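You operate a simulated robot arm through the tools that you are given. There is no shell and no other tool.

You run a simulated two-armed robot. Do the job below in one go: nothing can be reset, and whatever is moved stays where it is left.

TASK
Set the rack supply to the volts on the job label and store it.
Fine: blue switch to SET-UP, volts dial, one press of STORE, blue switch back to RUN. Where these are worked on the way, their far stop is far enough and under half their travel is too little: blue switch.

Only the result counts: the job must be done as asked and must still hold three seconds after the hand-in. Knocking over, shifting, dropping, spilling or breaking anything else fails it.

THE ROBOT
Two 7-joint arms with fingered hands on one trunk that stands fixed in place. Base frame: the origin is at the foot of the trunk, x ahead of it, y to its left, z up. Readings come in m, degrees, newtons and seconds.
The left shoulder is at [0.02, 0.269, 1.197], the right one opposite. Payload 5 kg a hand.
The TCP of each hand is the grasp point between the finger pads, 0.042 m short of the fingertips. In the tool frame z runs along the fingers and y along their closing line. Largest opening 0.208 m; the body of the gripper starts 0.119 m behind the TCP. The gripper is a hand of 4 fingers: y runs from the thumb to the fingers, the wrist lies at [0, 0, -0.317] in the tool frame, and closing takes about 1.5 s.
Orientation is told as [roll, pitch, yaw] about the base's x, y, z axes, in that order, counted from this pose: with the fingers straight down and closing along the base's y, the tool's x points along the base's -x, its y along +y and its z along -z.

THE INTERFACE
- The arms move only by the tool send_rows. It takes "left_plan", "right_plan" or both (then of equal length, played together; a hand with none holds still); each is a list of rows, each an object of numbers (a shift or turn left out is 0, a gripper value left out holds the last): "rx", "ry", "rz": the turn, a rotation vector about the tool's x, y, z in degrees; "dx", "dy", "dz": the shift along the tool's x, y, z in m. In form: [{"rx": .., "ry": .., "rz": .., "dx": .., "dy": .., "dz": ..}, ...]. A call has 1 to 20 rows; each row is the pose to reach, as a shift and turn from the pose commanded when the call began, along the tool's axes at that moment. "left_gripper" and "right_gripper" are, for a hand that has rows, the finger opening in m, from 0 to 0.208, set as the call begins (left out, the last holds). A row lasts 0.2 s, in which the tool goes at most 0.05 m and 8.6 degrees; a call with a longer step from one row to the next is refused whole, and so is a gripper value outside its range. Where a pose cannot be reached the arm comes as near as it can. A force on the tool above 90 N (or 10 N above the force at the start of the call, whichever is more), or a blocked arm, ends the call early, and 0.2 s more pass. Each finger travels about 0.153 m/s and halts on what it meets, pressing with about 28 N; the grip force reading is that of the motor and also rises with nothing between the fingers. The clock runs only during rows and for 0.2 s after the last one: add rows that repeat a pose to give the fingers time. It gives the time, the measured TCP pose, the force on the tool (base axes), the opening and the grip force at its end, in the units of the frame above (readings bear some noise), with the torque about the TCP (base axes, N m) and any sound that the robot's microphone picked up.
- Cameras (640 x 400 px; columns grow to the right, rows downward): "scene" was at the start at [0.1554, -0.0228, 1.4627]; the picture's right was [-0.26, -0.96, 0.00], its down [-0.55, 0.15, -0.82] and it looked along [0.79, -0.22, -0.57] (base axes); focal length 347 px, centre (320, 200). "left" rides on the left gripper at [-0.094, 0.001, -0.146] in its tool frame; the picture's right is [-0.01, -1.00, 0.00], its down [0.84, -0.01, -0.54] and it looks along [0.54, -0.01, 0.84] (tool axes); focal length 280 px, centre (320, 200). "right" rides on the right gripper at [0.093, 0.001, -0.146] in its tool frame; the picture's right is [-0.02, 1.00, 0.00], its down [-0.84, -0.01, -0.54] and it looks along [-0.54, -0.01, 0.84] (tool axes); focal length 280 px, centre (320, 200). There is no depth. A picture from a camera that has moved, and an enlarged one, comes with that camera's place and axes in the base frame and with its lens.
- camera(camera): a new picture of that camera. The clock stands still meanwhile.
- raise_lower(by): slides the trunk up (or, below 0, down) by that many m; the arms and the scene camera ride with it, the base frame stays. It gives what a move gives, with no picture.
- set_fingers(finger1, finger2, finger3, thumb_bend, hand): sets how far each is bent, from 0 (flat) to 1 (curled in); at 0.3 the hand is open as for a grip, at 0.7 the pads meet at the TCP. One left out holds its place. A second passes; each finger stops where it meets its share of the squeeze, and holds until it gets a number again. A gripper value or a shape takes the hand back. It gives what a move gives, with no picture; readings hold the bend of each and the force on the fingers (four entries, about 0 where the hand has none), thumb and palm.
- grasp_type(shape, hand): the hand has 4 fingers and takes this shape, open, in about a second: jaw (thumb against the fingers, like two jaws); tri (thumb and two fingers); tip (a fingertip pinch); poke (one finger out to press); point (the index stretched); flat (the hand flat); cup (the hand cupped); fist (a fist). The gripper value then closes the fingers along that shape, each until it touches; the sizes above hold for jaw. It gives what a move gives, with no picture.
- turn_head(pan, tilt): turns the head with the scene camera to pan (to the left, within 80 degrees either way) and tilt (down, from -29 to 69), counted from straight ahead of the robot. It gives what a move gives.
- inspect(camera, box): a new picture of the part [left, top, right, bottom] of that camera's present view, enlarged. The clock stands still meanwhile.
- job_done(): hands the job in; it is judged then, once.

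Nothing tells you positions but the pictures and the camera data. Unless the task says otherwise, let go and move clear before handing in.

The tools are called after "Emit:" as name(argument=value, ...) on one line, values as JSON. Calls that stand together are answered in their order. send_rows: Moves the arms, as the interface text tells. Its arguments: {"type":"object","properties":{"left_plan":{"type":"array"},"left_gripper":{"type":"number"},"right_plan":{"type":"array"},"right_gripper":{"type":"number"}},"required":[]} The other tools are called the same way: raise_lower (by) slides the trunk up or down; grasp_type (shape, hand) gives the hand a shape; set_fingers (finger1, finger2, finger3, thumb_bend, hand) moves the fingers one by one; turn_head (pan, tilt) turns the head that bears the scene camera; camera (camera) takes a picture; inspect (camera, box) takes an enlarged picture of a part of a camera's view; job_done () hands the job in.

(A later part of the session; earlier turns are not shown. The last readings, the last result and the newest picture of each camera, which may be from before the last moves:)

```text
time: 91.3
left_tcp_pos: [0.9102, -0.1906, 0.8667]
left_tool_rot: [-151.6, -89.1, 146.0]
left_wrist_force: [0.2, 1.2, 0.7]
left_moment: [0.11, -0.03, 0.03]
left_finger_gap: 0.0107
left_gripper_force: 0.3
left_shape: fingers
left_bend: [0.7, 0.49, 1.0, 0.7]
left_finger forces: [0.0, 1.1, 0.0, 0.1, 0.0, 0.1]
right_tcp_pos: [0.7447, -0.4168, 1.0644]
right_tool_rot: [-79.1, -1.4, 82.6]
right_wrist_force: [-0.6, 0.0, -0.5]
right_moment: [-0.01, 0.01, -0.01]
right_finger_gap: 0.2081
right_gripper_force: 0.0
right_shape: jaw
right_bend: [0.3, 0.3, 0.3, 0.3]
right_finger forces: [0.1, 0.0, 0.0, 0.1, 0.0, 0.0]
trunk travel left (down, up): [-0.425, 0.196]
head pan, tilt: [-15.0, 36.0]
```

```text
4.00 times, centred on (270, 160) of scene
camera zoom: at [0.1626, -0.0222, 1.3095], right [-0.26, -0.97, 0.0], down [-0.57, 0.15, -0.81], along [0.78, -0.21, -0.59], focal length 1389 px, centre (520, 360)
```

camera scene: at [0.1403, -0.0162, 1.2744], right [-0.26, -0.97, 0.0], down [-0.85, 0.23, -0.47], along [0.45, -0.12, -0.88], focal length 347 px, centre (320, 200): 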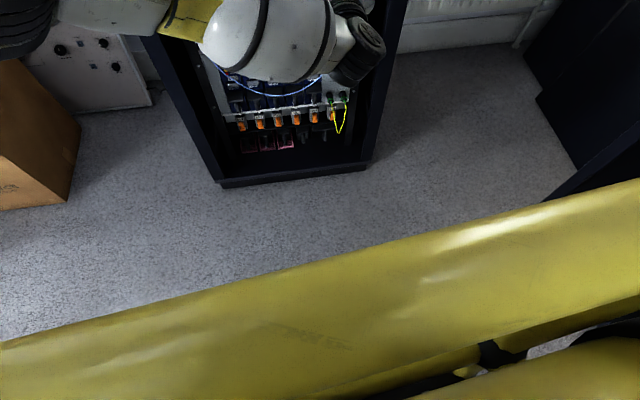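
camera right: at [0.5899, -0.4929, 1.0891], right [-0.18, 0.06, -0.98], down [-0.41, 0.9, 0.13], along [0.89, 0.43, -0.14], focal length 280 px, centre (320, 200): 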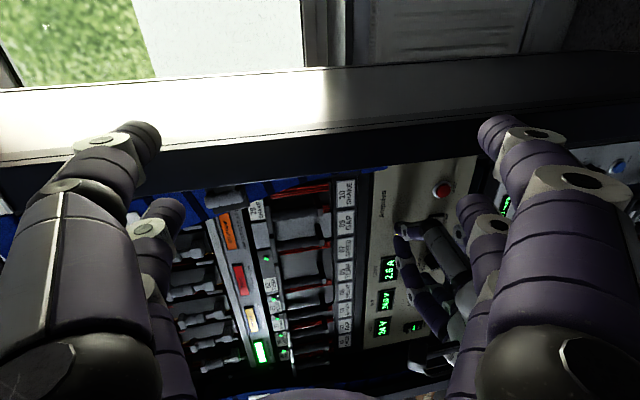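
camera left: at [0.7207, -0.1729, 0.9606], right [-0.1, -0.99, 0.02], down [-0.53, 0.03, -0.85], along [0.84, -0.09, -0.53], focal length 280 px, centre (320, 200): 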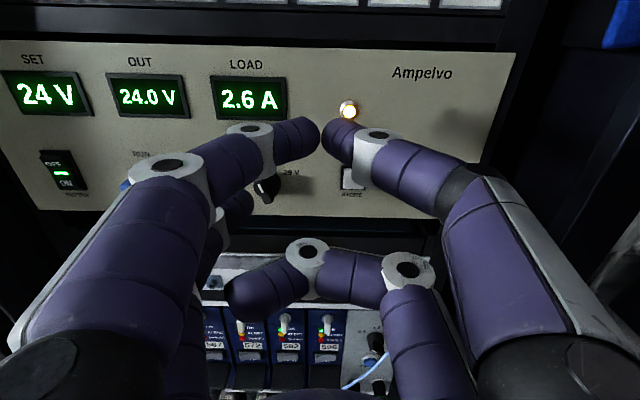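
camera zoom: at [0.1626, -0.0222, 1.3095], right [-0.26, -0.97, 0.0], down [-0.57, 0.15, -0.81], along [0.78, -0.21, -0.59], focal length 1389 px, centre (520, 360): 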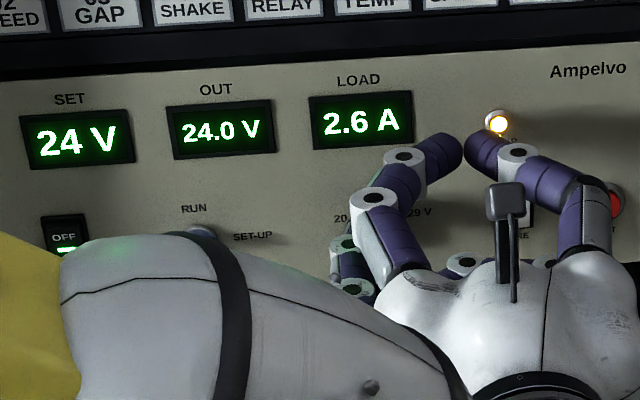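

The tip touched the fin's top corner slightly too high: it is slimmer than I assumed. I'll go back down the left side and follow a tighter arc around the axis.

Emit:
send_rows(left_plan=[{"dx": 0.0025, "dy": 0.007}, {"dx": 0.0095, "dy": 0.009}, {"dx": 0.0135, "dy": 0.007}, {"dx": 0.0135, "dy": 0.0042}, {"dx": 0.0096, "dy": 0.003}, {"dx": 0.0065, "dy": 0.0011}, {"dx": 0.0039, "dy": -0.0016}, {"dx": 0.0039, "dy": -0.0016}])

Emit:
inspect(camera="left", box=[180, 150, 340, 250])

Emit:
inspect(camera="scene", box=[190, 110, 350, 210])

```text
time: 93.1
left_tcp_pos: [0.9091, -0.1918, 0.864]
left_tool_rot: [-152.5, -89.0, 146.9]
left_wrist_force: [0.4, -0.1, -0.1]
left_moment: [0.0, 0.01, 0.01]
left_finger_gap: 0.0107
left_gripper_force: 0.1
left_shape: fingers
left_bend: [0.7, 0.5, 1.0, 0.7]
left_finger forces: [0.0, 0.3, 0.0, 0.0, 0.0, 0.0]
right_tcp_pos: [0.7441, -0.4187, 1.0651]
right_tool_rot: [-79.1, -1.4, 82.5]
right_wrist_force: [-0.2, -0.6, -0.7]
right_moment: [0.02, 0.01, 0.01]
right_finger_gap: 0.2081
right_gripper_force: 0.1
right_shape: jaw
right_bend: [0.3, 0.3, 0.3, 0.3]
right_finger forces: [0.0, 0.0, 0.1, 0.1, 0.0, 0.0]
trunk travel left (down, up): [-0.425, 0.196]
head pan, tilt: [-15.0, 36.0]
```

```text
4.00 times, centred on (260, 200) of left
camera zoom: at [0.764, -0.1768, 0.9551], right [-0.1, -0.99, 0.02], down [-0.53, 0.03, -0.85], along [0.84, -0.1, -0.53], focal length 1122 px, centre (560, 200)
```

zoom: 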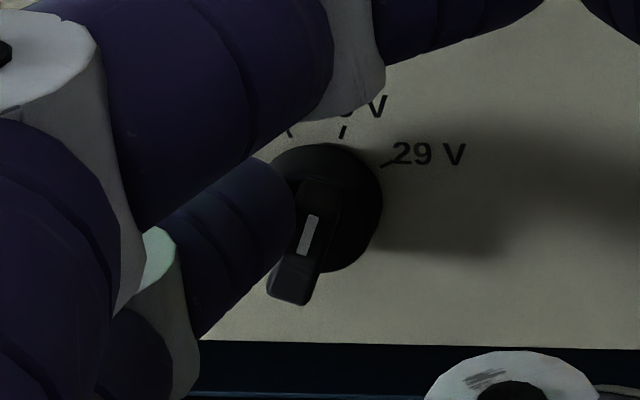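

```text
4.00 times, centred on (270, 160) of scene
camera zoom: at [0.1626, -0.0223, 1.3095], right [-0.26, -0.97, 0.0], down [-0.57, 0.15, -0.81], along [0.78, -0.21, -0.59], focal length 1389 px, centre (520, 360)
```

zoom: 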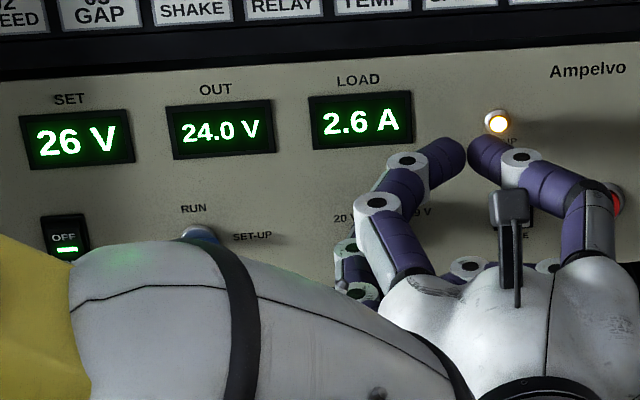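

SET now reads 26 V, so the push works. Continuing the arc to 29 V.

Emit:
send_rows(left_plan=[{"dx": -0.0018, "dy": -0.0033}, {"dx": -0.0026, "dy": -0.007}, {"dx": -0.0027, "dy": -0.0092}, {"dx": -0.0024, "dy": -0.0112}, {"dx": -0.0024, "dy": -0.0112}, {"dx": -0.0024, "dy": -0.0112}])

Emit:
inspect(camera="left", box=[180, 150, 340, 250])

Emit:
inspect(camera="scene", box=[190, 110, 350, 210])

```text
time: 94.5
left_tcp_pos: [0.9092, -0.2045, 0.8666]
left_tool_rot: [-151.1, -89.0, 145.5]
left_wrist_force: [-1.2, -0.4, 0.1]
left_moment: [0.04, -0.01, 0.05]
left_finger_gap: 0.0107
left_gripper_force: 0.8
left_shape: fingers
left_bend: [0.7, 0.5, 1.0, 0.7]
left_finger forces: [0.0, 0.5, 0.1, 0.2, 0.0, 0.0]
right_tcp_pos: [0.7447, -0.418, 1.0656]
right_tool_rot: [-79.0, -1.4, 82.6]
right_wrist_force: [-0.4, 0.3, -0.2]
right_moment: [-0.01, 0.04, -0.01]
right_finger_gap: 0.2079
right_gripper_force: 0.0
right_shape: jaw
right_bend: [0.3, 0.3, 0.3, 0.3]
right_finger forces: [0.0, 0.1, 0.0, 0.1, 0.1, 0.0]
trunk travel left (down, up): [-0.425, 0.196]
head pan, tilt: [-15.0, 36.0]
```

```text
4.00 times, centred on (260, 200) of left
camera zoom: at [0.7626, -0.1879, 0.9574], right [-0.1, -0.99, 0.02], down [-0.53, 0.03, -0.85], along [0.84, -0.1, -0.53], focal length 1122 px, centre (560, 200)
```

zoom: 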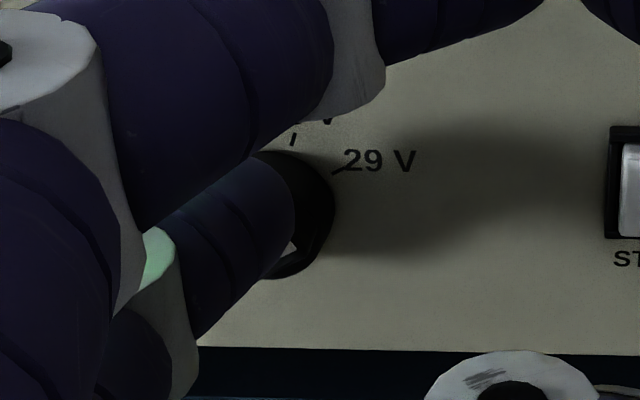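

```text
4.00 times, centred on (270, 160) of scene
camera zoom: at [0.1626, -0.0222, 1.3095], right [-0.26, -0.97, 0.0], down [-0.57, 0.15, -0.81], along [0.78, -0.21, -0.59], focal length 1389 px, centre (520, 360)
```

zoom: 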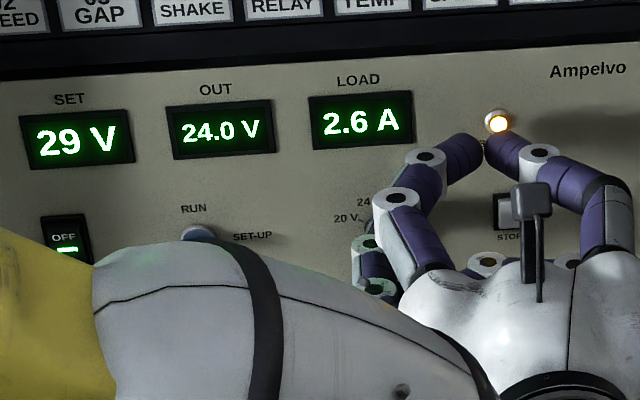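

SET reads 29 V. Lifting the tip off and retreating straight back to check the dial's position.

Emit:
send_rows(left_plan=[{"dx": -0.004, "dy": 0.002}, {"dx": -0.006, "dy": 0.003, "dz": -0.01}, {"dx": -0.006, "dy": 0.003, "dz": -0.03}, {"dx": -0.006, "dy": 0.003, "dz": -0.05}, {"dx": -0.006, "dy": 0.003, "dz": -0.07}, {"dx": -0.006, "dy": 0.003, "dz": -0.07}])

Emit:
inspect(camera="left", box=[160, 110, 400, 260])

Emit:
inspect(camera="right", box=[360, 180, 520, 340])

Emit:
inspect(camera="scene", box=[190, 110, 350, 210])

```text
time: 95.9
left_tcp_pos: [0.8393, -0.1944, 0.8699]
left_tool_rot: [-151.7, -89.1, 146.1]
left_wrist_force: [0.1, 0.2, 0.7]
left_moment: [0.03, 0.0, 0.03]
left_finger_gap: 0.0107
left_gripper_force: 0.1
left_shape: fingers
left_bend: [0.7, 0.5, 1.0, 0.7]
left_finger forces: [0.0, 0.0, 0.0, 0.0, 0.0, 0.0]
right_tcp_pos: [0.7436, -0.4193, 1.0659]
right_tool_rot: [-79.0, -1.4, 82.7]
right_wrist_force: [-0.1, -0.7, 0.1]
right_moment: [-0.01, -0.01, 0.0]
right_finger_gap: 0.2082
right_gripper_force: 0.1
right_shape: jaw
right_bend: [0.3, 0.3, 0.3, 0.3]
right_finger forces: [0.0, 0.0, 0.0, 0.1, 0.1, 0.0]
trunk travel left (down, up): [-0.425, 0.196]
head pan, tilt: [-15.0, 36.0]
```

```text
2.67 times, centred on (280, 185) of left
camera zoom: at [0.6928, -0.1777, 0.9622], right [-0.1, -0.99, 0.02], down [-0.53, 0.03, -0.85], along [0.84, -0.09, -0.53], focal length 748 px, centre (427, 240)
```

zoom: 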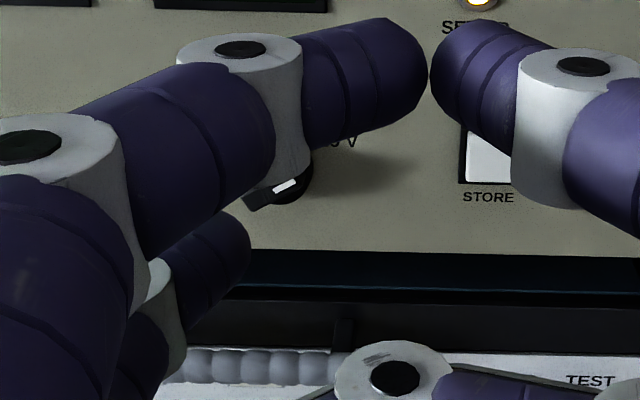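

```text
2.50 times, centred on (440, 260) of right
camera zoom: at [0.5898, -0.4928, 1.0892], right [-0.18, 0.06, -0.98], down [-0.41, 0.9, 0.13], along [0.89, 0.43, -0.14], focal length 701 px, centre (20, 50)
```

zoom: 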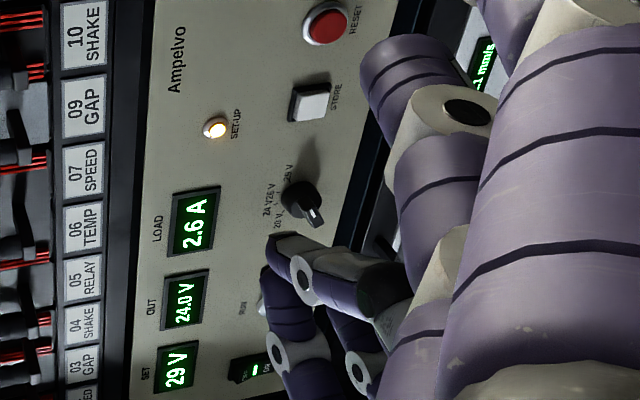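

```text
4.00 times, centred on (270, 160) of scene
camera zoom: at [0.1625, -0.0222, 1.3095], right [-0.26, -0.97, 0.0], down [-0.57, 0.15, -0.81], along [0.78, -0.21, -0.59], focal length 1389 px, centre (520, 360)
```

zoom: 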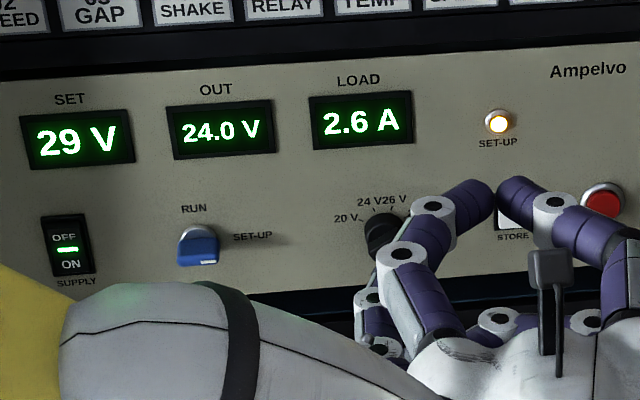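

SET shows 29 V and the dial points at 29 V. For STORE I'll use finger3 straight (0.3) with finger2 curled, and line it up with the white button.

Emit:
set_fingers(hand="left", finger2=0.3, finger3=0.3)

Emit:
set_fingers(hand="left", finger2=1.0)

Emit:
send_rows(left_plan=[{"dx": 0.004, "dy": 0.02}, {"dx": 0.008, "dy": 0.04}, {"dx": 0.012, "dy": 0.06}, {"dx": 0.015, "dy": 0.072}, {"dx": 0.015, "dy": 0.072}, {"dx": 0.015, "dy": 0.072}])

Emit:
inspect(camera="scene", box=[254, 130, 382, 210])

Emit:
camera(camera="left")

Emit:
inspect(camera="right", box=[360, 160, 520, 300])

```text
time: 96.9
left_tcp_pos: [0.8392, -0.1933, 0.8701]
left_tool_rot: [-151.1, -89.1, 145.6]
left_wrist_force: [0.2, -0.5, -0.9]
left_moment: [0.0, 0.02, 0.02]
left_finger_gap: 0.0109
left_gripper_force: 0.1
left_shape: fingers
left_bend: [0.7, 0.3, 0.3, 0.7]
left_finger forces: [0.0, 0.0, 0.0, 0.0, 0.0, 0.1]
right_tcp_pos: [0.7443, -0.4183, 1.0653]
right_tool_rot: [-79.1, -1.4, 82.7]
right_wrist_force: [1.1, -1.5, 0.3]
right_moment: [0.03, 0.01, -0.04]
right_finger_gap: 0.208
right_gripper_force: 0.1
right_shape: jaw
right_bend: [0.3, 0.3, 0.3, 0.3]
right_finger forces: [0.0, 0.0, 0.1, 0.0, 0.0, 0.0]
trunk travel left (down, up): [-0.425, 0.196]
head pan, tilt: [-15.0, 36.0]
```

```text
time: 97.9
left_tcp_pos: [0.8395, -0.1938, 0.8695]
left_tool_rot: [-151.1, -89.1, 145.5]
left_wrist_force: [0.4, -0.8, -0.1]
left_moment: [-0.01, 0.02, -0.04]
left_finger_gap: 0.0108
left_gripper_force: 0.0
left_shape: fingers
left_bend: [0.7, 1.0, 0.3, 0.7]
left_finger forces: [0.1, 0.0, 0.0, 0.1, 0.0, 0.1]
right_tcp_pos: [0.7451, -0.4191, 1.066]
right_tool_rot: [-79.1, -1.4, 82.6]
right_wrist_force: [0.2, 0.1, 0.0]
right_moment: [0.01, 0.03, 0.0]
right_finger_gap: 0.2078
right_gripper_force: 0.2
right_shape: jaw
right_bend: [0.3, 0.3, 0.3, 0.3]
right_finger forces: [0.0, 0.0, 0.0, 0.1, 0.0, 0.2]
trunk travel left (down, up): [-0.425, 0.196]
head pan, tilt: [-15.0, 36.0]
```

```text
time: 99.3
left_tcp_pos: [0.8478, -0.1219, 0.8556]
left_tool_rot: [-151.5, -89.2, 146.0]
left_wrist_force: [-1.0, -0.1, -0.3]
left_moment: [0.03, 0.0, 0.0]
left_finger_gap: 0.0109
left_gripper_force: 0.0
left_shape: fingers
left_bend: [0.7, 1.0, 0.3, 0.7]
left_finger forces: [0.0, 0.0, 0.0, 0.0, 0.0, 0.1]
right_tcp_pos: [0.7445, -0.4181, 1.064]
right_tool_rot: [-79.1, -1.4, 82.6]
right_wrist_force: [-0.1, 0.0, -0.3]
right_moment: [0.0, 0.01, 0.01]
right_finger_gap: 0.2079
right_gripper_force: 0.1
right_shape: jaw
right_bend: [0.3, 0.3, 0.3, 0.3]
right_finger forces: [0.0, 0.0, 0.0, 0.0, 0.0, 0.1]
trunk travel left (down, up): [-0.425, 0.196]
head pan, tilt: [-15.0, 36.0]
```

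```text
5.00 times, centred on (318, 170) of scene
camera zoom: at [0.1627, -0.0223, 1.3095], right [-0.26, -0.97, 0.0], down [-0.57, 0.15, -0.81], along [0.78, -0.21, -0.59], focal length 1737 px, centre (330, 350)
```

zoom: 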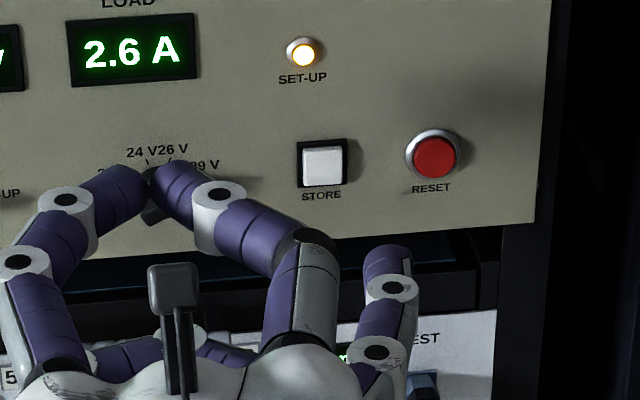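

```text
taken
camera left: at [0.7005, -0.106, 0.9465], right [-0.1, -0.99, 0.02], down [-0.53, 0.03, -0.85], along [0.84, -0.09, -0.53], focal length 280 px, centre (320, 200)
```

left: 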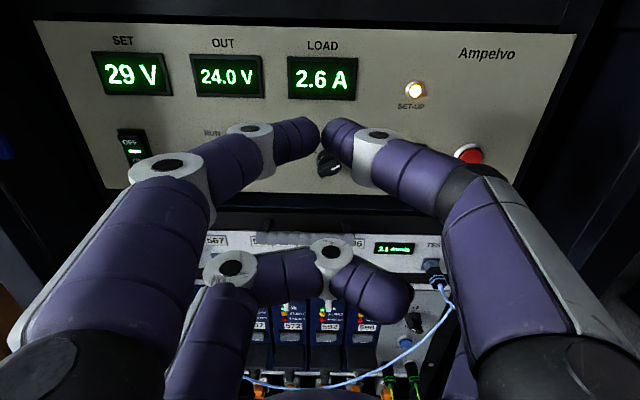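

```text
2.86 times, centred on (440, 230) of right
camera zoom: at [0.5899, -0.4929, 1.0891], right [-0.18, 0.06, -0.98], down [-0.41, 0.9, 0.13], along [0.89, 0.43, -0.14], focal length 801 px, centre (-23, 114)
```

zoom: 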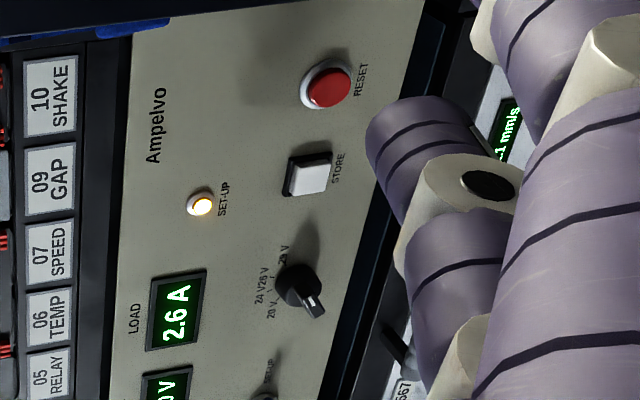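

The STORE button is clearly visible; the tip needs to go about 18 mm left and 4–5 mm up. Moving in to about 24 mm short of the button.

Emit:
send_rows(left_plan=[{"dx": -0.0012, "dy": 0.009, "dz": 0.01}, {"dx": -0.0025, "dy": 0.0173, "dz": 0.025}, {"dx": -0.0037, "dy": 0.0173, "dz": 0.04}, {"dx": -0.0037, "dy": 0.0173, "dz": 0.055}, {"dx": -0.0037, "dy": 0.0173, "dz": 0.055}, {"dx": -0.0037, "dy": 0.0173, "dz": 0.055}])

Emit:
inspect(camera="scene", box=[286, 140, 366, 190])

Emit:
inspect(camera="right", box=[390, 180, 470, 240])

```text
time: 100.7
left_tcp_pos: [0.9047, -0.1114, 0.8595]
left_tool_rot: [-151.1, -89.1, 145.5]
left_wrist_force: [0.3, -0.3, 0.4]
left_moment: [-0.05, 0.0, -0.02]
left_finger_gap: 0.0109
left_gripper_force: 0.1
left_shape: fingers
left_bend: [0.7, 1.0, 0.3, 0.7]
left_finger forces: [0.0, 0.0, 0.0, 0.0, 0.1, 0.1]
right_tcp_pos: [0.745, -0.4176, 1.0645]
right_tool_rot: [-79.1, -1.4, 82.5]
right_wrist_force: [0.0, -0.7, 0.1]
right_moment: [-0.02, 0.0, 0.03]
right_finger_gap: 0.2079
right_gripper_force: 0.0
right_shape: jaw
right_bend: [0.3, 0.3, 0.3, 0.3]
right_finger forces: [0.1, 0.0, 0.0, 0.0, 0.1, 0.0]
trunk travel left (down, up): [-0.425, 0.196]
head pan, tilt: [-15.0, 36.0]
```

```text
8.00 times, centred on (326, 165) of scene
camera zoom: at [0.1625, -0.0222, 1.3095], right [-0.26, -0.97, 0.0], down [-0.57, 0.15, -0.81], along [0.78, -0.21, -0.59], focal length 2779 px, centre (272, 480)
```

zoom: 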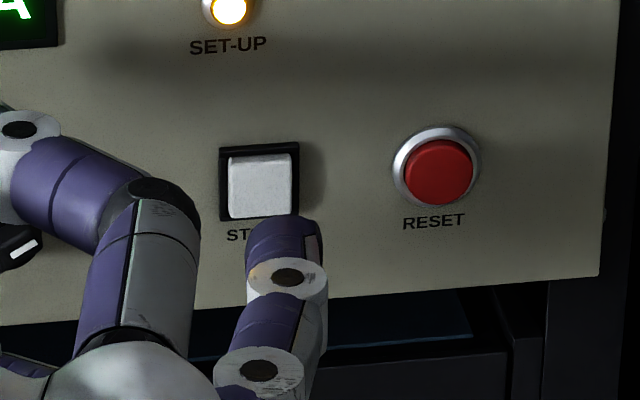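

```text
6.67 times, centred on (430, 210) of right
camera zoom: at [0.5898, -0.4929, 1.0892], right [-0.18, 0.06, -0.98], down [-0.41, 0.9, 0.13], along [0.89, 0.43, -0.14], focal length 1869 px, centre (-413, 133)
```

zoom: 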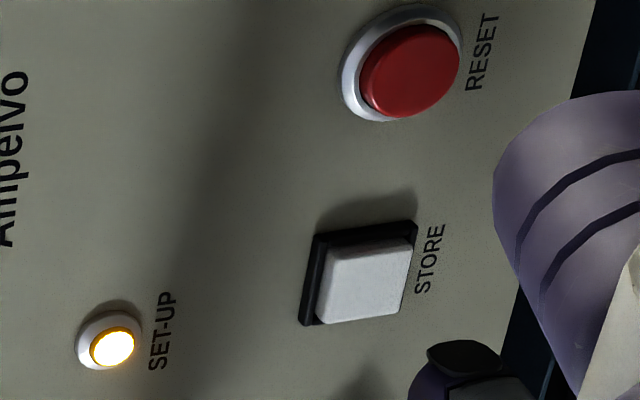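

Well aligned, with a tiny shift left needed. Advancing 19 mm to just short of the button.

Emit:
send_rows(left_plan=[{"dx": 0.0, "dy": 0.002, "dz": 0.006}, {"dx": 0.0001, "dy": 0.002, "dz": 0.013}, {"dx": 0.0002, "dy": 0.002, "dz": 0.019}, {"dx": 0.0002, "dy": 0.002, "dz": 0.019}, {"dx": 0.0002, "dy": 0.002, "dz": 0.019}])

Emit:
inspect(camera="scene", box=[286, 140, 366, 190])

Emit:
inspect(camera="right", box=[390, 180, 470, 240])

```text
time: 101.9
left_tcp_pos: [0.9225, -0.1088, 0.8599]
left_tool_rot: [-151.4, -89.1, 145.7]
left_wrist_force: [-0.7, 0.5, -0.8]
left_moment: [0.01, -0.02, 0.02]
left_finger_gap: 0.0107
left_gripper_force: 0.1
left_shape: fingers
left_bend: [0.7, 1.0, 0.3, 0.7]
left_finger forces: [0.0, 0.0, 0.1, 0.1, 0.0, 0.0]
right_tcp_pos: [0.7444, -0.4183, 1.0647]
right_tool_rot: [-79.1, -1.4, 82.6]
right_wrist_force: [0.4, -0.4, 0.7]
right_moment: [0.01, 0.01, 0.02]
right_finger_gap: 0.2079
right_gripper_force: 0.0
right_shape: jaw
right_bend: [0.3, 0.3, 0.3, 0.3]
right_finger forces: [0.1, 0.0, 0.1, 0.0, 0.1, 0.0]
trunk travel left (down, up): [-0.425, 0.196]
head pan, tilt: [-15.0, 36.0]
```

```text
8.00 times, centred on (326, 165) of scene
camera zoom: at [0.1626, -0.0222, 1.3095], right [-0.26, -0.97, 0.0], down [-0.57, 0.15, -0.81], along [0.78, -0.21, -0.59], focal length 2779 px, centre (272, 480)
```

zoom: 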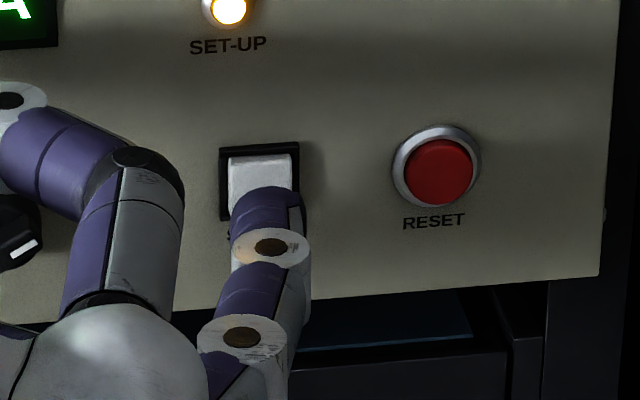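

```text
6.67 times, centred on (430, 210) of right
camera zoom: at [0.5898, -0.4929, 1.0892], right [-0.18, 0.06, -0.98], down [-0.41, 0.9, 0.13], along [0.89, 0.43, -0.14], focal length 1869 px, centre (-413, 133)
```

zoom: 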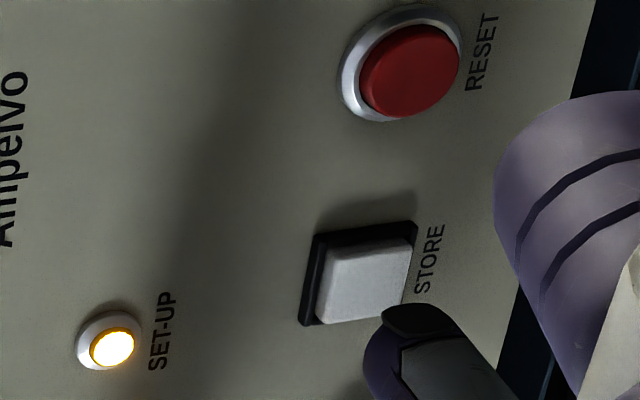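

Aligned and just short of the button. I'll press in one smooth motion and watch force and sound.

Emit:
send_rows(left_plan=[{"dz": 0.003}, {"dz": 0.006}, {"dz": 0.009}, {"dz": 0.011}, {"dz": 0.011}])

Emit:
inspect(camera="scene", box=[190, 110, 350, 210])

Emit:
inspect(camera="right", box=[390, 180, 470, 240])

```text
time: 103.1
left_tcp_pos: [0.933, -0.1112, 0.8596]
left_tool_rot: [-151.2, -89.1, 145.6]
left_wrist_force: [-1.0, 0.4, 0.0]
left_moment: [-0.02, 0.0, 0.01]
left_finger_gap: 0.0107
left_gripper_force: 0.0
left_shape: fingers
left_bend: [0.7, 1.0, 0.3, 0.7]
left_finger forces: [0.0, 0.1, 0.1, 0.0, 0.1, 0.0]
right_tcp_pos: [0.7449, -0.419, 1.0654]
right_tool_rot: [-79.2, -1.4, 82.7]
right_wrist_force: [0.5, -0.6, -0.3]
right_moment: [-0.03, 0.01, 0.01]
right_finger_gap: 0.2079
right_gripper_force: 0.0
right_shape: jaw
right_bend: [0.3, 0.3, 0.3, 0.3]
right_finger forces: [0.0, 0.0, 0.0, 0.1, 0.0, 0.1]
trunk travel left (down, up): [-0.425, 0.196]
head pan, tilt: [-15.0, 36.0]
```

```text
4.00 times, centred on (270, 160) of scene
camera zoom: at [0.1627, -0.0223, 1.3095], right [-0.26, -0.97, 0.0], down [-0.57, 0.15, -0.81], along [0.78, -0.21, -0.59], focal length 1389 px, centre (520, 360)
```

zoom: 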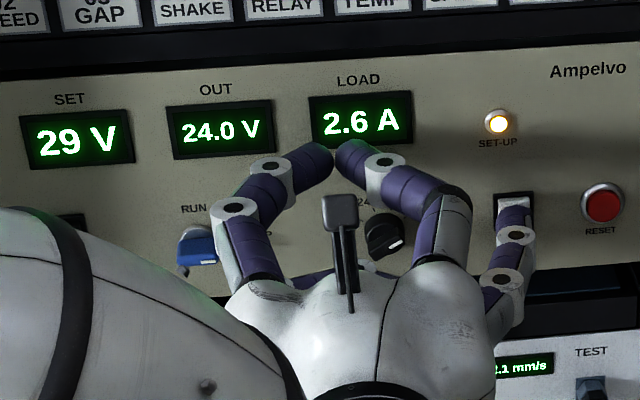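

```text
6.67 times, centred on (430, 210) of right
camera zoom: at [0.5899, -0.4929, 1.0891], right [-0.18, 0.06, -0.98], down [-0.41, 0.9, 0.13], along [0.89, 0.43, -0.14], focal length 1869 px, centre (-413, 133)
```

zoom: 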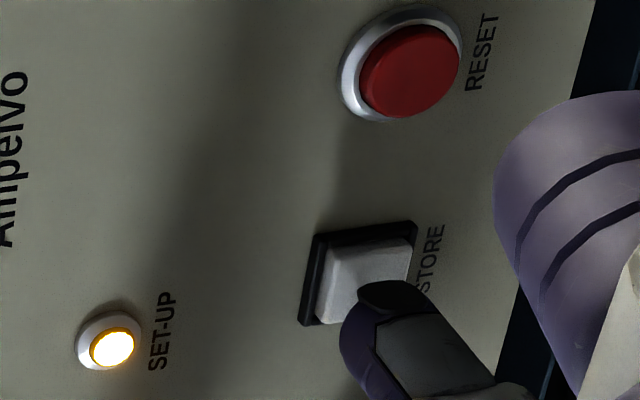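

There is no contact yet, and the closed upper pair is getting close to the display. I'll back off 14 mm and tilt the hand about 8° so the pressing finger leads, then re-check alignment.

Emit:
send_rows(left_plan=[{"dz": -0.008}, {"dz": -0.016}, {"ry": -4, "dx": 0.0027, "dz": -0.016}, {"ry": -8, "dx": 0.0054, "dz": -0.016}, {"ry": -8, "dx": 0.0054, "dz": -0.016}, {"ry": -8, "dx": 0.0054, "dz": -0.016}])

Emit:
inspect(camera="scene", box=[286, 140, 366, 190])

Emit:
inspect(camera="right", box=[380, 180, 476, 270])

```text
time: 104.5
left_tcp_pos: [0.9246, -0.0957, 0.8582]
left_tool_rot: [-174.0, -81.2, 169.7]
left_wrist_force: [0.1, 0.3, 0.2]
left_moment: [0.0, 0.0, -0.04]
left_finger_gap: 0.0106
left_gripper_force: 0.1
left_shape: fingers
left_bend: [0.7, 1.0, 0.3, 0.7]
left_finger forces: [0.1, 0.0, 0.0, 0.0, 0.0, 0.0]
right_tcp_pos: [0.7443, -0.4183, 1.0657]
right_tool_rot: [-79.2, -1.3, 82.5]
right_wrist_force: [0.3, 1.0, 0.4]
right_moment: [0.02, 0.01, -0.02]
right_finger_gap: 0.2082
right_gripper_force: 0.1
right_shape: jaw
right_bend: [0.3, 0.3, 0.3, 0.3]
right_finger forces: [0.0, 0.1, 0.0, 0.0, 0.1, 0.0]
trunk travel left (down, up): [-0.425, 0.196]
head pan, tilt: [-15.0, 36.0]
```

```text
8.00 times, centred on (326, 165) of scene
camera zoom: at [0.1625, -0.0221, 1.3095], right [-0.26, -0.97, 0.0], down [-0.57, 0.15, -0.81], along [0.78, -0.21, -0.59], focal length 2779 px, centre (272, 480)
```

zoom: 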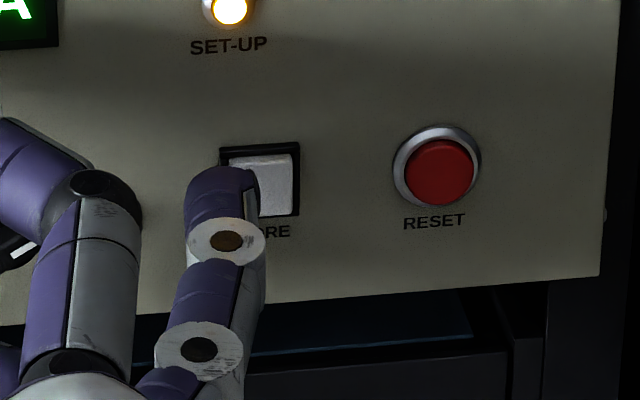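

```text
4.44 times, centred on (428, 225) of right
camera zoom: at [0.5898, -0.4927, 1.0893], right [-0.18, 0.06, -0.98], down [-0.41, 0.9, 0.13], along [0.89, 0.43, -0.14], focal length 1246 px, centre (-160, 89)
```

zoom: 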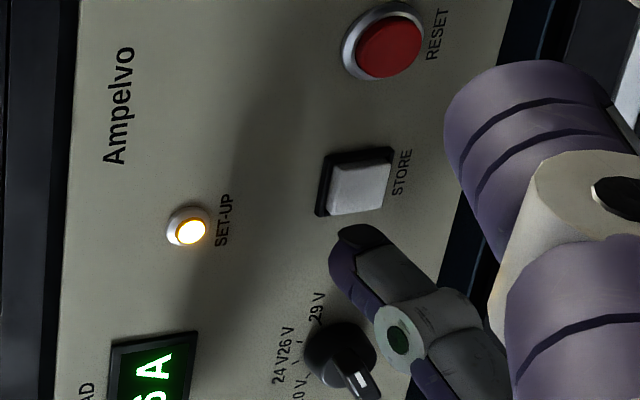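

During the tilt the hand drifted about 15 mm left. I'll back off, shift right and slightly down, and re-check before pressing.

Emit:
send_rows(left_plan=[{"dx": -0.0018, "dy": 0.0003, "dz": -0.0119}, {"dx": 0.0, "dy": -0.006, "dz": -0.0125}, {"dx": 0.002, "dy": -0.012, "dz": -0.013}, {"dx": 0.0043, "dy": -0.0172, "dz": -0.0133}, {"dx": 0.0043, "dy": -0.0172, "dz": -0.0133}, {"dx": 0.0043, "dy": -0.0172, "dz": -0.0133}, {"dx": 0.0043, "dy": -0.0172, "dz": -0.0133}])

Emit:
inspect(camera="scene", box=[286, 140, 366, 190])

Emit:
inspect(camera="right", box=[380, 180, 476, 270])

```text
time: 106.3
left_tcp_pos: [0.9195, -0.098, 0.8535]
left_tool_rot: [-172.1, -81.1, 168.6]
left_wrist_force: [1.0, -0.2, -1.8]
left_moment: [0.01, -0.03, 0.04]
left_finger_gap: 0.0102
left_gripper_force: 0.0
left_shape: fingers
left_bend: [0.7, 1.0, 0.3, 0.7]
left_finger forces: [0.0, 0.1, 0.0, 0.0, 0.0, 0.0]
right_tcp_pos: [0.7444, -0.4184, 1.0654]
right_tool_rot: [-79.0, -1.3, 82.6]
right_wrist_force: [0.2, 0.1, 0.3]
right_moment: [-0.02, 0.0, -0.07]
right_finger_gap: 0.2081
right_gripper_force: 0.1
right_shape: jaw
right_bend: [0.3, 0.3, 0.3, 0.3]
right_finger forces: [0.0, 0.0, 0.0, 0.1, 0.0, 0.0]
trunk travel left (down, up): [-0.425, 0.196]
head pan, tilt: [-15.0, 36.0]
stopped in row 7 (left hand): the arm was blocked; the commanded pose is now the measured one
```

```text
8.00 times, centred on (326, 165) of scene
camera zoom: at [0.1628, -0.0218, 1.3095], right [-0.26, -0.97, 0.0], down [-0.57, 0.15, -0.81], along [0.78, -0.21, -0.59], focal length 2779 px, centre (272, 480)
```

zoom: 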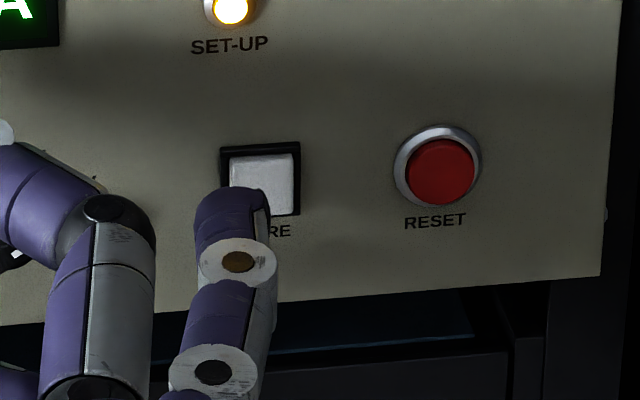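

```text
4.44 times, centred on (428, 225) of right
camera zoom: at [0.59, -0.4925, 1.0893], right [-0.18, 0.06, -0.98], down [-0.41, 0.9, 0.13], along [0.89, 0.43, -0.14], focal length 1246 px, centre (-160, 89)
```

zoom: 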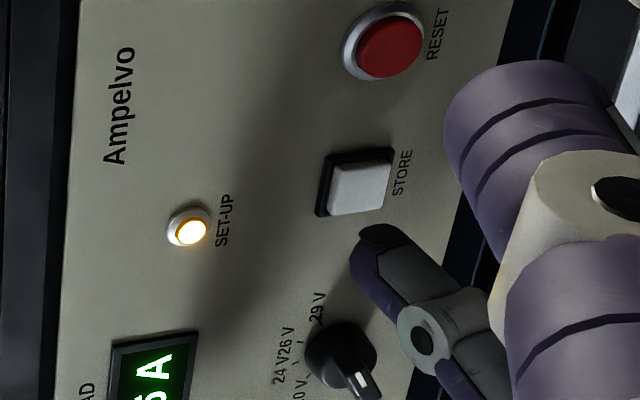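

Blocked again, with no force at the hand, so it must be something in the arm. I'll look at the left elbow and upper arm.

Emit:
camera(camera="scene")

Emit:
turn_head(pan=45, tilt=20)

Emit:
camera(camera="scene")

Emit:
turn_head(pan=75, tilt=30)

Emit:
camera(camera="scene")

```text
taken
camera scene: at [0.1628, -0.0218, 1.3095], right [-0.26, -0.97, 0.0], down [-0.57, 0.15, -0.81], along [0.78, -0.21, -0.59], focal length 347 px, centre (320, 200)
```

scene: 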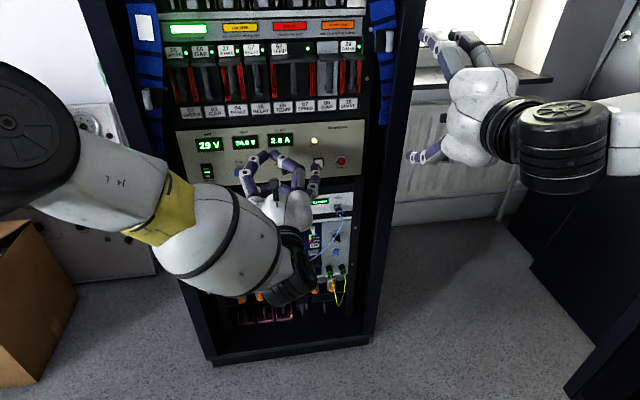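

```text
time: 107.6
left_tcp_pos: [0.919, -0.0999, 0.8529]
left_tool_rot: [-172.5, -81.0, 168.9]
left_wrist_force: [-0.4, 0.8, -0.2]
left_moment: [0.02, 0.02, -0.02]
left_finger_gap: 0.0108
left_gripper_force: 0.1
left_shape: fingers
left_bend: [0.7, 1.0, 0.3, 0.7]
left_finger forces: [0.0, 0.0, 0.0, 0.0, 0.1, 0.0]
right_tcp_pos: [0.7446, -0.4188, 1.0641]
right_tool_rot: [-79.1, -1.5, 82.7]
right_wrist_force: [-0.7, 1.1, -0.8]
right_moment: [-0.01, -0.01, -0.01]
right_finger_gap: 0.2077
right_gripper_force: 0.2
right_shape: jaw
right_bend: [0.3, 0.3, 0.3, 0.3]
right_finger forces: [0.1, 0.0, 0.0, 0.0, 0.0, 0.1]
trunk travel left (down, up): [-0.425, 0.196]
head pan, tilt: [45.0, 20.0]
```

```text
taken
camera scene: at [0.144, 0.0662, 1.3348], right [0.71, -0.71, 0.0], down [-0.24, -0.24, -0.94], along [0.66, 0.66, -0.34], focal length 347 px, centre (320, 200)
```

scene: 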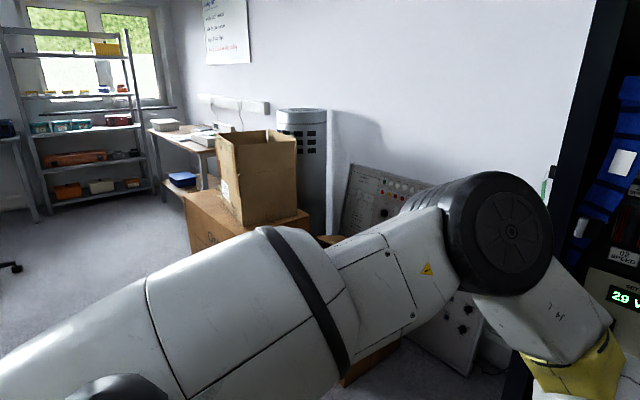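

```text
time: 108.5
left_tcp_pos: [0.9181, -0.0993, 0.8536]
left_tool_rot: [-172.5, -81.1, 168.8]
left_wrist_force: [0.5, -0.2, 0.7]
left_moment: [0.02, -0.02, 0.0]
left_finger_gap: 0.0106
left_gripper_force: 0.0
left_shape: fingers
left_bend: [0.7, 1.0, 0.3, 0.7]
left_finger forces: [0.0, 0.1, 0.0, 0.0, 0.0, 0.0]
right_tcp_pos: [0.7441, -0.4182, 1.0658]
right_tool_rot: [-79.2, -1.5, 82.7]
right_wrist_force: [0.0, -0.3, -0.1]
right_moment: [0.0, -0.01, -0.02]
right_finger_gap: 0.208
right_gripper_force: 0.3
right_shape: jaw
right_bend: [0.3, 0.3, 0.3, 0.3]
right_finger forces: [0.0, 0.1, 0.0, 0.0, 0.0, 0.0]
trunk travel left (down, up): [-0.425, 0.196]
head pan, tilt: [75.0, 30.0]
```

```text
taken
camera scene: at [0.1016, 0.0877, 1.3188], right [0.97, -0.26, 0.0], down [-0.13, -0.48, -0.87], along [0.22, 0.84, -0.5], focal length 347 px, centre (320, 200)
```

scene: 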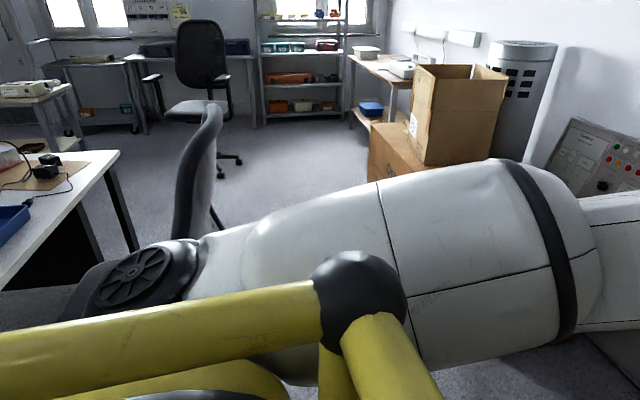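

The left upper arm is touching the robot's own yellow front frame; tilting the hand lowered the arm onto it. So I'll retreat, undo the tilt, and instead bend finger3 to 0.45 so that it leads the other fingers.

Emit:
send_rows(left_plan=[{"dx": -0.0046, "dy": 0.0009, "dz": -0.03}, {"dx": -0.0092, "dy": 0.0017, "dz": -0.059}, {"rx": 0.6, "ry": 3.0, "rz": 0.3, "dx": -0.0105, "dy": -0.017, "dz": -0.057}, {"rx": 1.1, "ry": 6.0, "rz": 0.5, "dx": -0.0115, "dy": -0.036, "dz": -0.055}, {"rx": 1.7, "ry": 8.75, "rz": 0.8, "dx": -0.0126, "dy": -0.055, "dz": -0.0528}, {"rx": 1.7, "ry": 8.75, "rz": 0.8, "dx": -0.0126, "dy": -0.055, "dz": -0.0528}, {"rx": 1.7, "ry": 8.75, "rz": 0.8, "dx": -0.0126, "dy": -0.055, "dz": -0.0528}])

Emit:
set_fingers(hand="left", finger3=0.45)

Emit:
turn_head(pan=-15, tilt=36)

Emit:
inspect(camera="scene", box=[254, 130, 382, 210])

Emit:
camera(camera="left")

```text
time: 110.1
left_tcp_pos: [0.8587, -0.1531, 0.8595]
left_tool_rot: [-118.3, -89.8, 112.5]
left_wrist_force: [0.2, 0.0, 0.3]
left_moment: [-0.01, 0.0, -0.06]
left_finger_gap: 0.0107
left_gripper_force: 0.1
left_shape: fingers
left_bend: [0.7, 1.0, 0.3, 0.7]
left_finger forces: [0.0, 0.1, 0.0, 0.1, 0.0, 0.0]
right_tcp_pos: [0.7442, -0.4187, 1.066]
right_tool_rot: [-79.1, -1.3, 82.5]
right_wrist_force: [0.5, -0.1, -0.3]
right_moment: [-0.01, -0.02, 0.0]
right_finger_gap: 0.208
right_gripper_force: 0.0
right_shape: jaw
right_bend: [0.3, 0.3, 0.3, 0.3]
right_finger forces: [0.0, 0.1, 0.0, 0.1, 0.1, 0.1]
trunk travel left (down, up): [-0.425, 0.196]
head pan, tilt: [75.0, 30.0]
```

```text
time: 111.1
left_tcp_pos: [0.8586, -0.1531, 0.8589]
left_tool_rot: [-121.5, -89.8, 115.9]
left_wrist_force: [-0.4, 0.1, 0.1]
left_moment: [0.0, -0.01, -0.03]
left_finger_gap: 0.0105
left_gripper_force: 0.0
left_shape: fingers
left_bend: [0.7, 1.0, 0.45, 0.7]
left_finger forces: [0.0, 0.1, 0.0, 0.1, 0.0, 0.0]
right_tcp_pos: [0.7445, -0.4205, 1.0642]
right_tool_rot: [-79.1, -1.4, 82.6]
right_wrist_force: [-0.2, -0.4, 0.4]
right_moment: [0.02, 0.0, -0.02]
right_finger_gap: 0.208
right_gripper_force: 0.0
right_shape: jaw
right_bend: [0.3, 0.3, 0.3, 0.3]
right_finger forces: [0.0, 0.1, 0.1, 0.0, 0.0, 0.1]
trunk travel left (down, up): [-0.425, 0.196]
head pan, tilt: [75.0, 30.0]
```

```text
time: 112.8
left_tcp_pos: [0.8587, -0.1532, 0.8576]
left_tool_rot: [-122.3, -89.8, 116.8]
left_wrist_force: [-0.7, -0.2, 0.4]
left_moment: [-0.02, -0.03, 0.01]
left_finger_gap: 0.0104
left_gripper_force: 0.1
left_shape: fingers
left_bend: [0.7, 1.0, 0.45, 0.7]
left_finger forces: [0.0, 0.0, 0.0, 0.0, 0.1, 0.0]
right_tcp_pos: [0.7451, -0.4183, 1.0658]
right_tool_rot: [-79.1, -1.4, 82.6]
right_wrist_force: [1.0, -0.1, 0.0]
right_moment: [0.02, 0.0, 0.0]
right_finger_gap: 0.208
right_gripper_force: 0.0
right_shape: jaw
right_bend: [0.3, 0.3, 0.3, 0.3]
right_finger forces: [0.0, 0.0, 0.0, 0.0, 0.0, 0.0]
trunk travel left (down, up): [-0.425, 0.196]
head pan, tilt: [-15.0, 36.0]
```

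```text
5.00 times, centred on (318, 170) of scene
camera zoom: at [0.1627, -0.0222, 1.3095], right [-0.26, -0.97, 0.0], down [-0.57, 0.15, -0.81], along [0.78, -0.21, -0.59], focal length 1737 px, centre (330, 350)
```

zoom: 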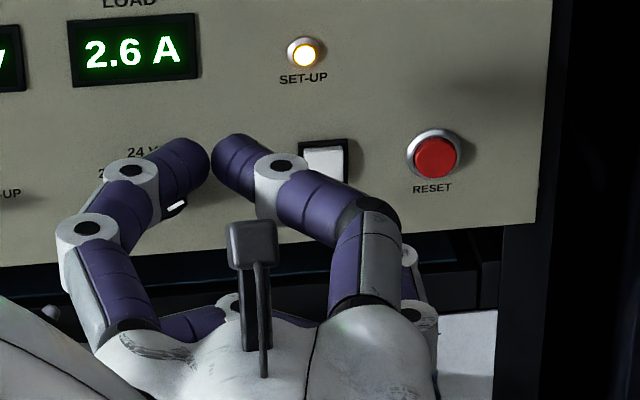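

```text
taken
camera left: at [0.7137, -0.1383, 0.9518], right [-0.1, -1.0, 0.02], down [-0.54, 0.04, -0.84], along [0.84, -0.09, -0.54], focal length 280 px, centre (320, 200)
```

left: 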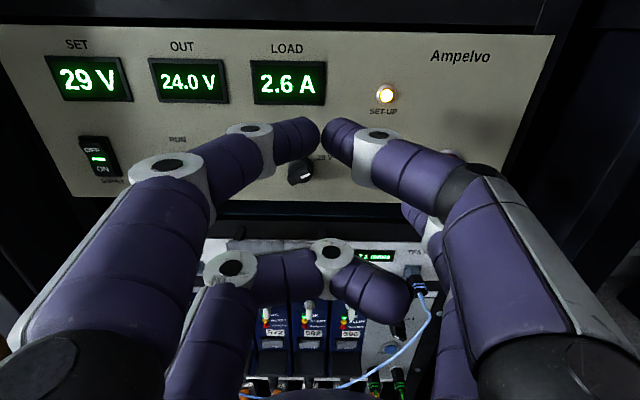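

The tip is now laterally in line with STORE by calculation. Advancing 40 mm, then verifying with the right-hand camera.

Emit:
send_rows(left_plan=[{"dx": -0.0004, "dy": -0.0001, "dz": 0.013}, {"dx": -0.0008, "dy": -0.0002, "dz": 0.027}, {"dx": -0.0012, "dy": -0.0003, "dz": 0.04}, {"dx": -0.0012, "dy": -0.0003, "dz": 0.04}, {"dx": -0.0012, "dy": -0.0003, "dz": 0.04}])

Emit:
inspect(camera="right", box=[380, 180, 476, 270])

Emit:
inspect(camera="left", box=[330, 120, 490, 220])

Emit:
inspect(camera="scene", box=[286, 130, 366, 180])

```text
time: 114.0
left_tcp_pos: [0.8974, -0.1574, 0.859]
left_tool_rot: [-123.4, -89.8, 117.7]
left_wrist_force: [0.2, 0.3, 0.2]
left_moment: [0.01, 0.02, -0.03]
left_finger_gap: 0.0107
left_gripper_force: 0.0
left_shape: fingers
left_bend: [0.7, 1.0, 0.45, 0.7]
left_finger forces: [0.0, 0.1, 0.0, 0.1, 0.0, 0.1]
right_tcp_pos: [0.7449, -0.4187, 1.0661]
right_tool_rot: [-79.2, -1.4, 82.6]
right_wrist_force: [0.4, 0.6, -1.4]
right_moment: [-0.01, -0.01, -0.02]
right_finger_gap: 0.2078
right_gripper_force: 0.0
right_shape: jaw
right_bend: [0.3, 0.3, 0.3, 0.3]
right_finger forces: [0.0, 0.1, 0.0, 0.0, 0.0, 0.1]
trunk travel left (down, up): [-0.425, 0.196]
head pan, tilt: [-15.0, 36.0]
```

```text
4.44 times, centred on (428, 225) of right
camera zoom: at [0.5898, -0.4929, 1.0892], right [-0.18, 0.06, -0.98], down [-0.41, 0.9, 0.13], along [0.89, 0.43, -0.14], focal length 1246 px, centre (-160, 89)
```

zoom: 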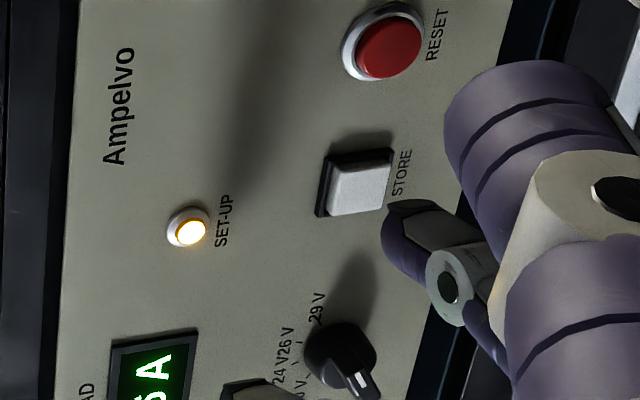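

```text
4.00 times, centred on (410, 170) of left
camera zoom: at [0.7529, -0.1427, 0.9531], right [-0.1, -0.99, 0.02], down [-0.54, 0.04, -0.84], along [0.84, -0.09, -0.54], focal length 1122 px, centre (-40, 320)
```

zoom: 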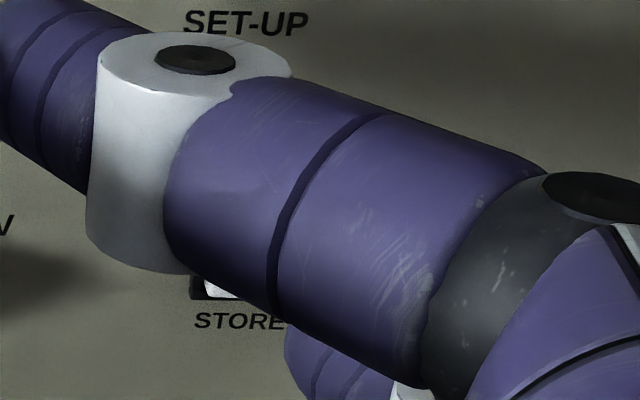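

```text
8.00 times, centred on (326, 155) of scene
camera zoom: at [0.1626, -0.0222, 1.3095], right [-0.26, -0.97, 0.0], down [-0.57, 0.15, -0.81], along [0.78, -0.21, -0.59], focal length 2779 px, centre (272, 560)
```

zoom: 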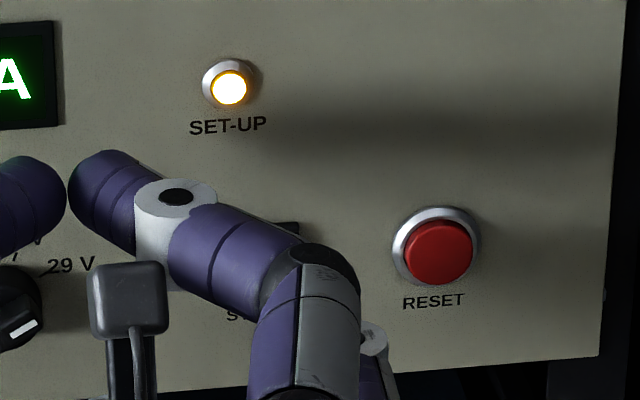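

I need a closer look from the right-hand camera to judge the alignment of tip and button.

Emit:
inspect(camera="right", box=[400, 195, 464, 245])

Emit:
inspect(camera="left", box=[370, 180, 450, 230])

```text
8.00 times, centred on (432, 220) of right
camera zoom: at [0.5898, -0.4929, 1.0892], right [-0.18, 0.06, -0.98], down [-0.41, 0.9, 0.13], along [0.89, 0.43, -0.14], focal length 2243 px, centre (-576, 40)
```

zoom: 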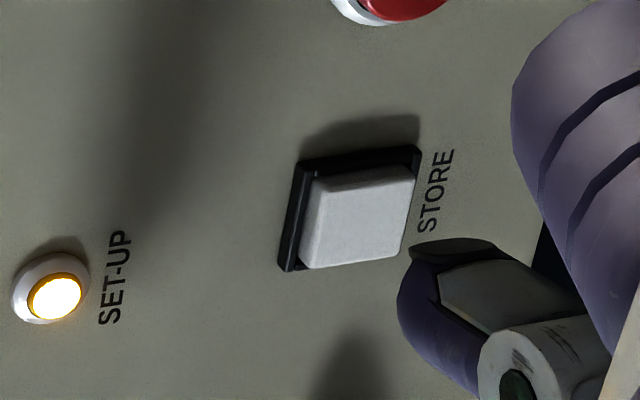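

```text
8.00 times, centred on (410, 205) of left
camera zoom: at [0.7529, -0.1427, 0.9531], right [-0.1, -0.99, 0.02], down [-0.54, 0.04, -0.84], along [0.84, -0.09, -0.54], focal length 2243 px, centre (-400, 160)
```

zoom: 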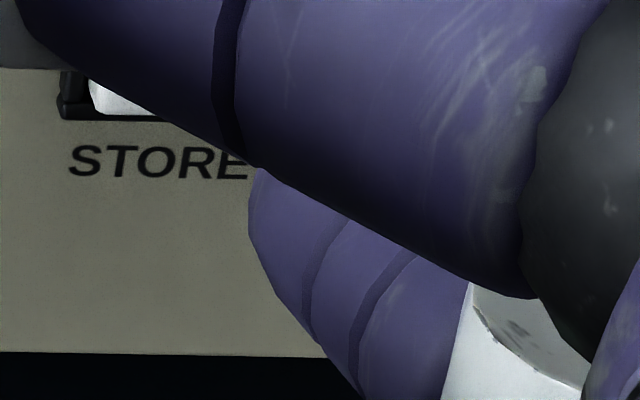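

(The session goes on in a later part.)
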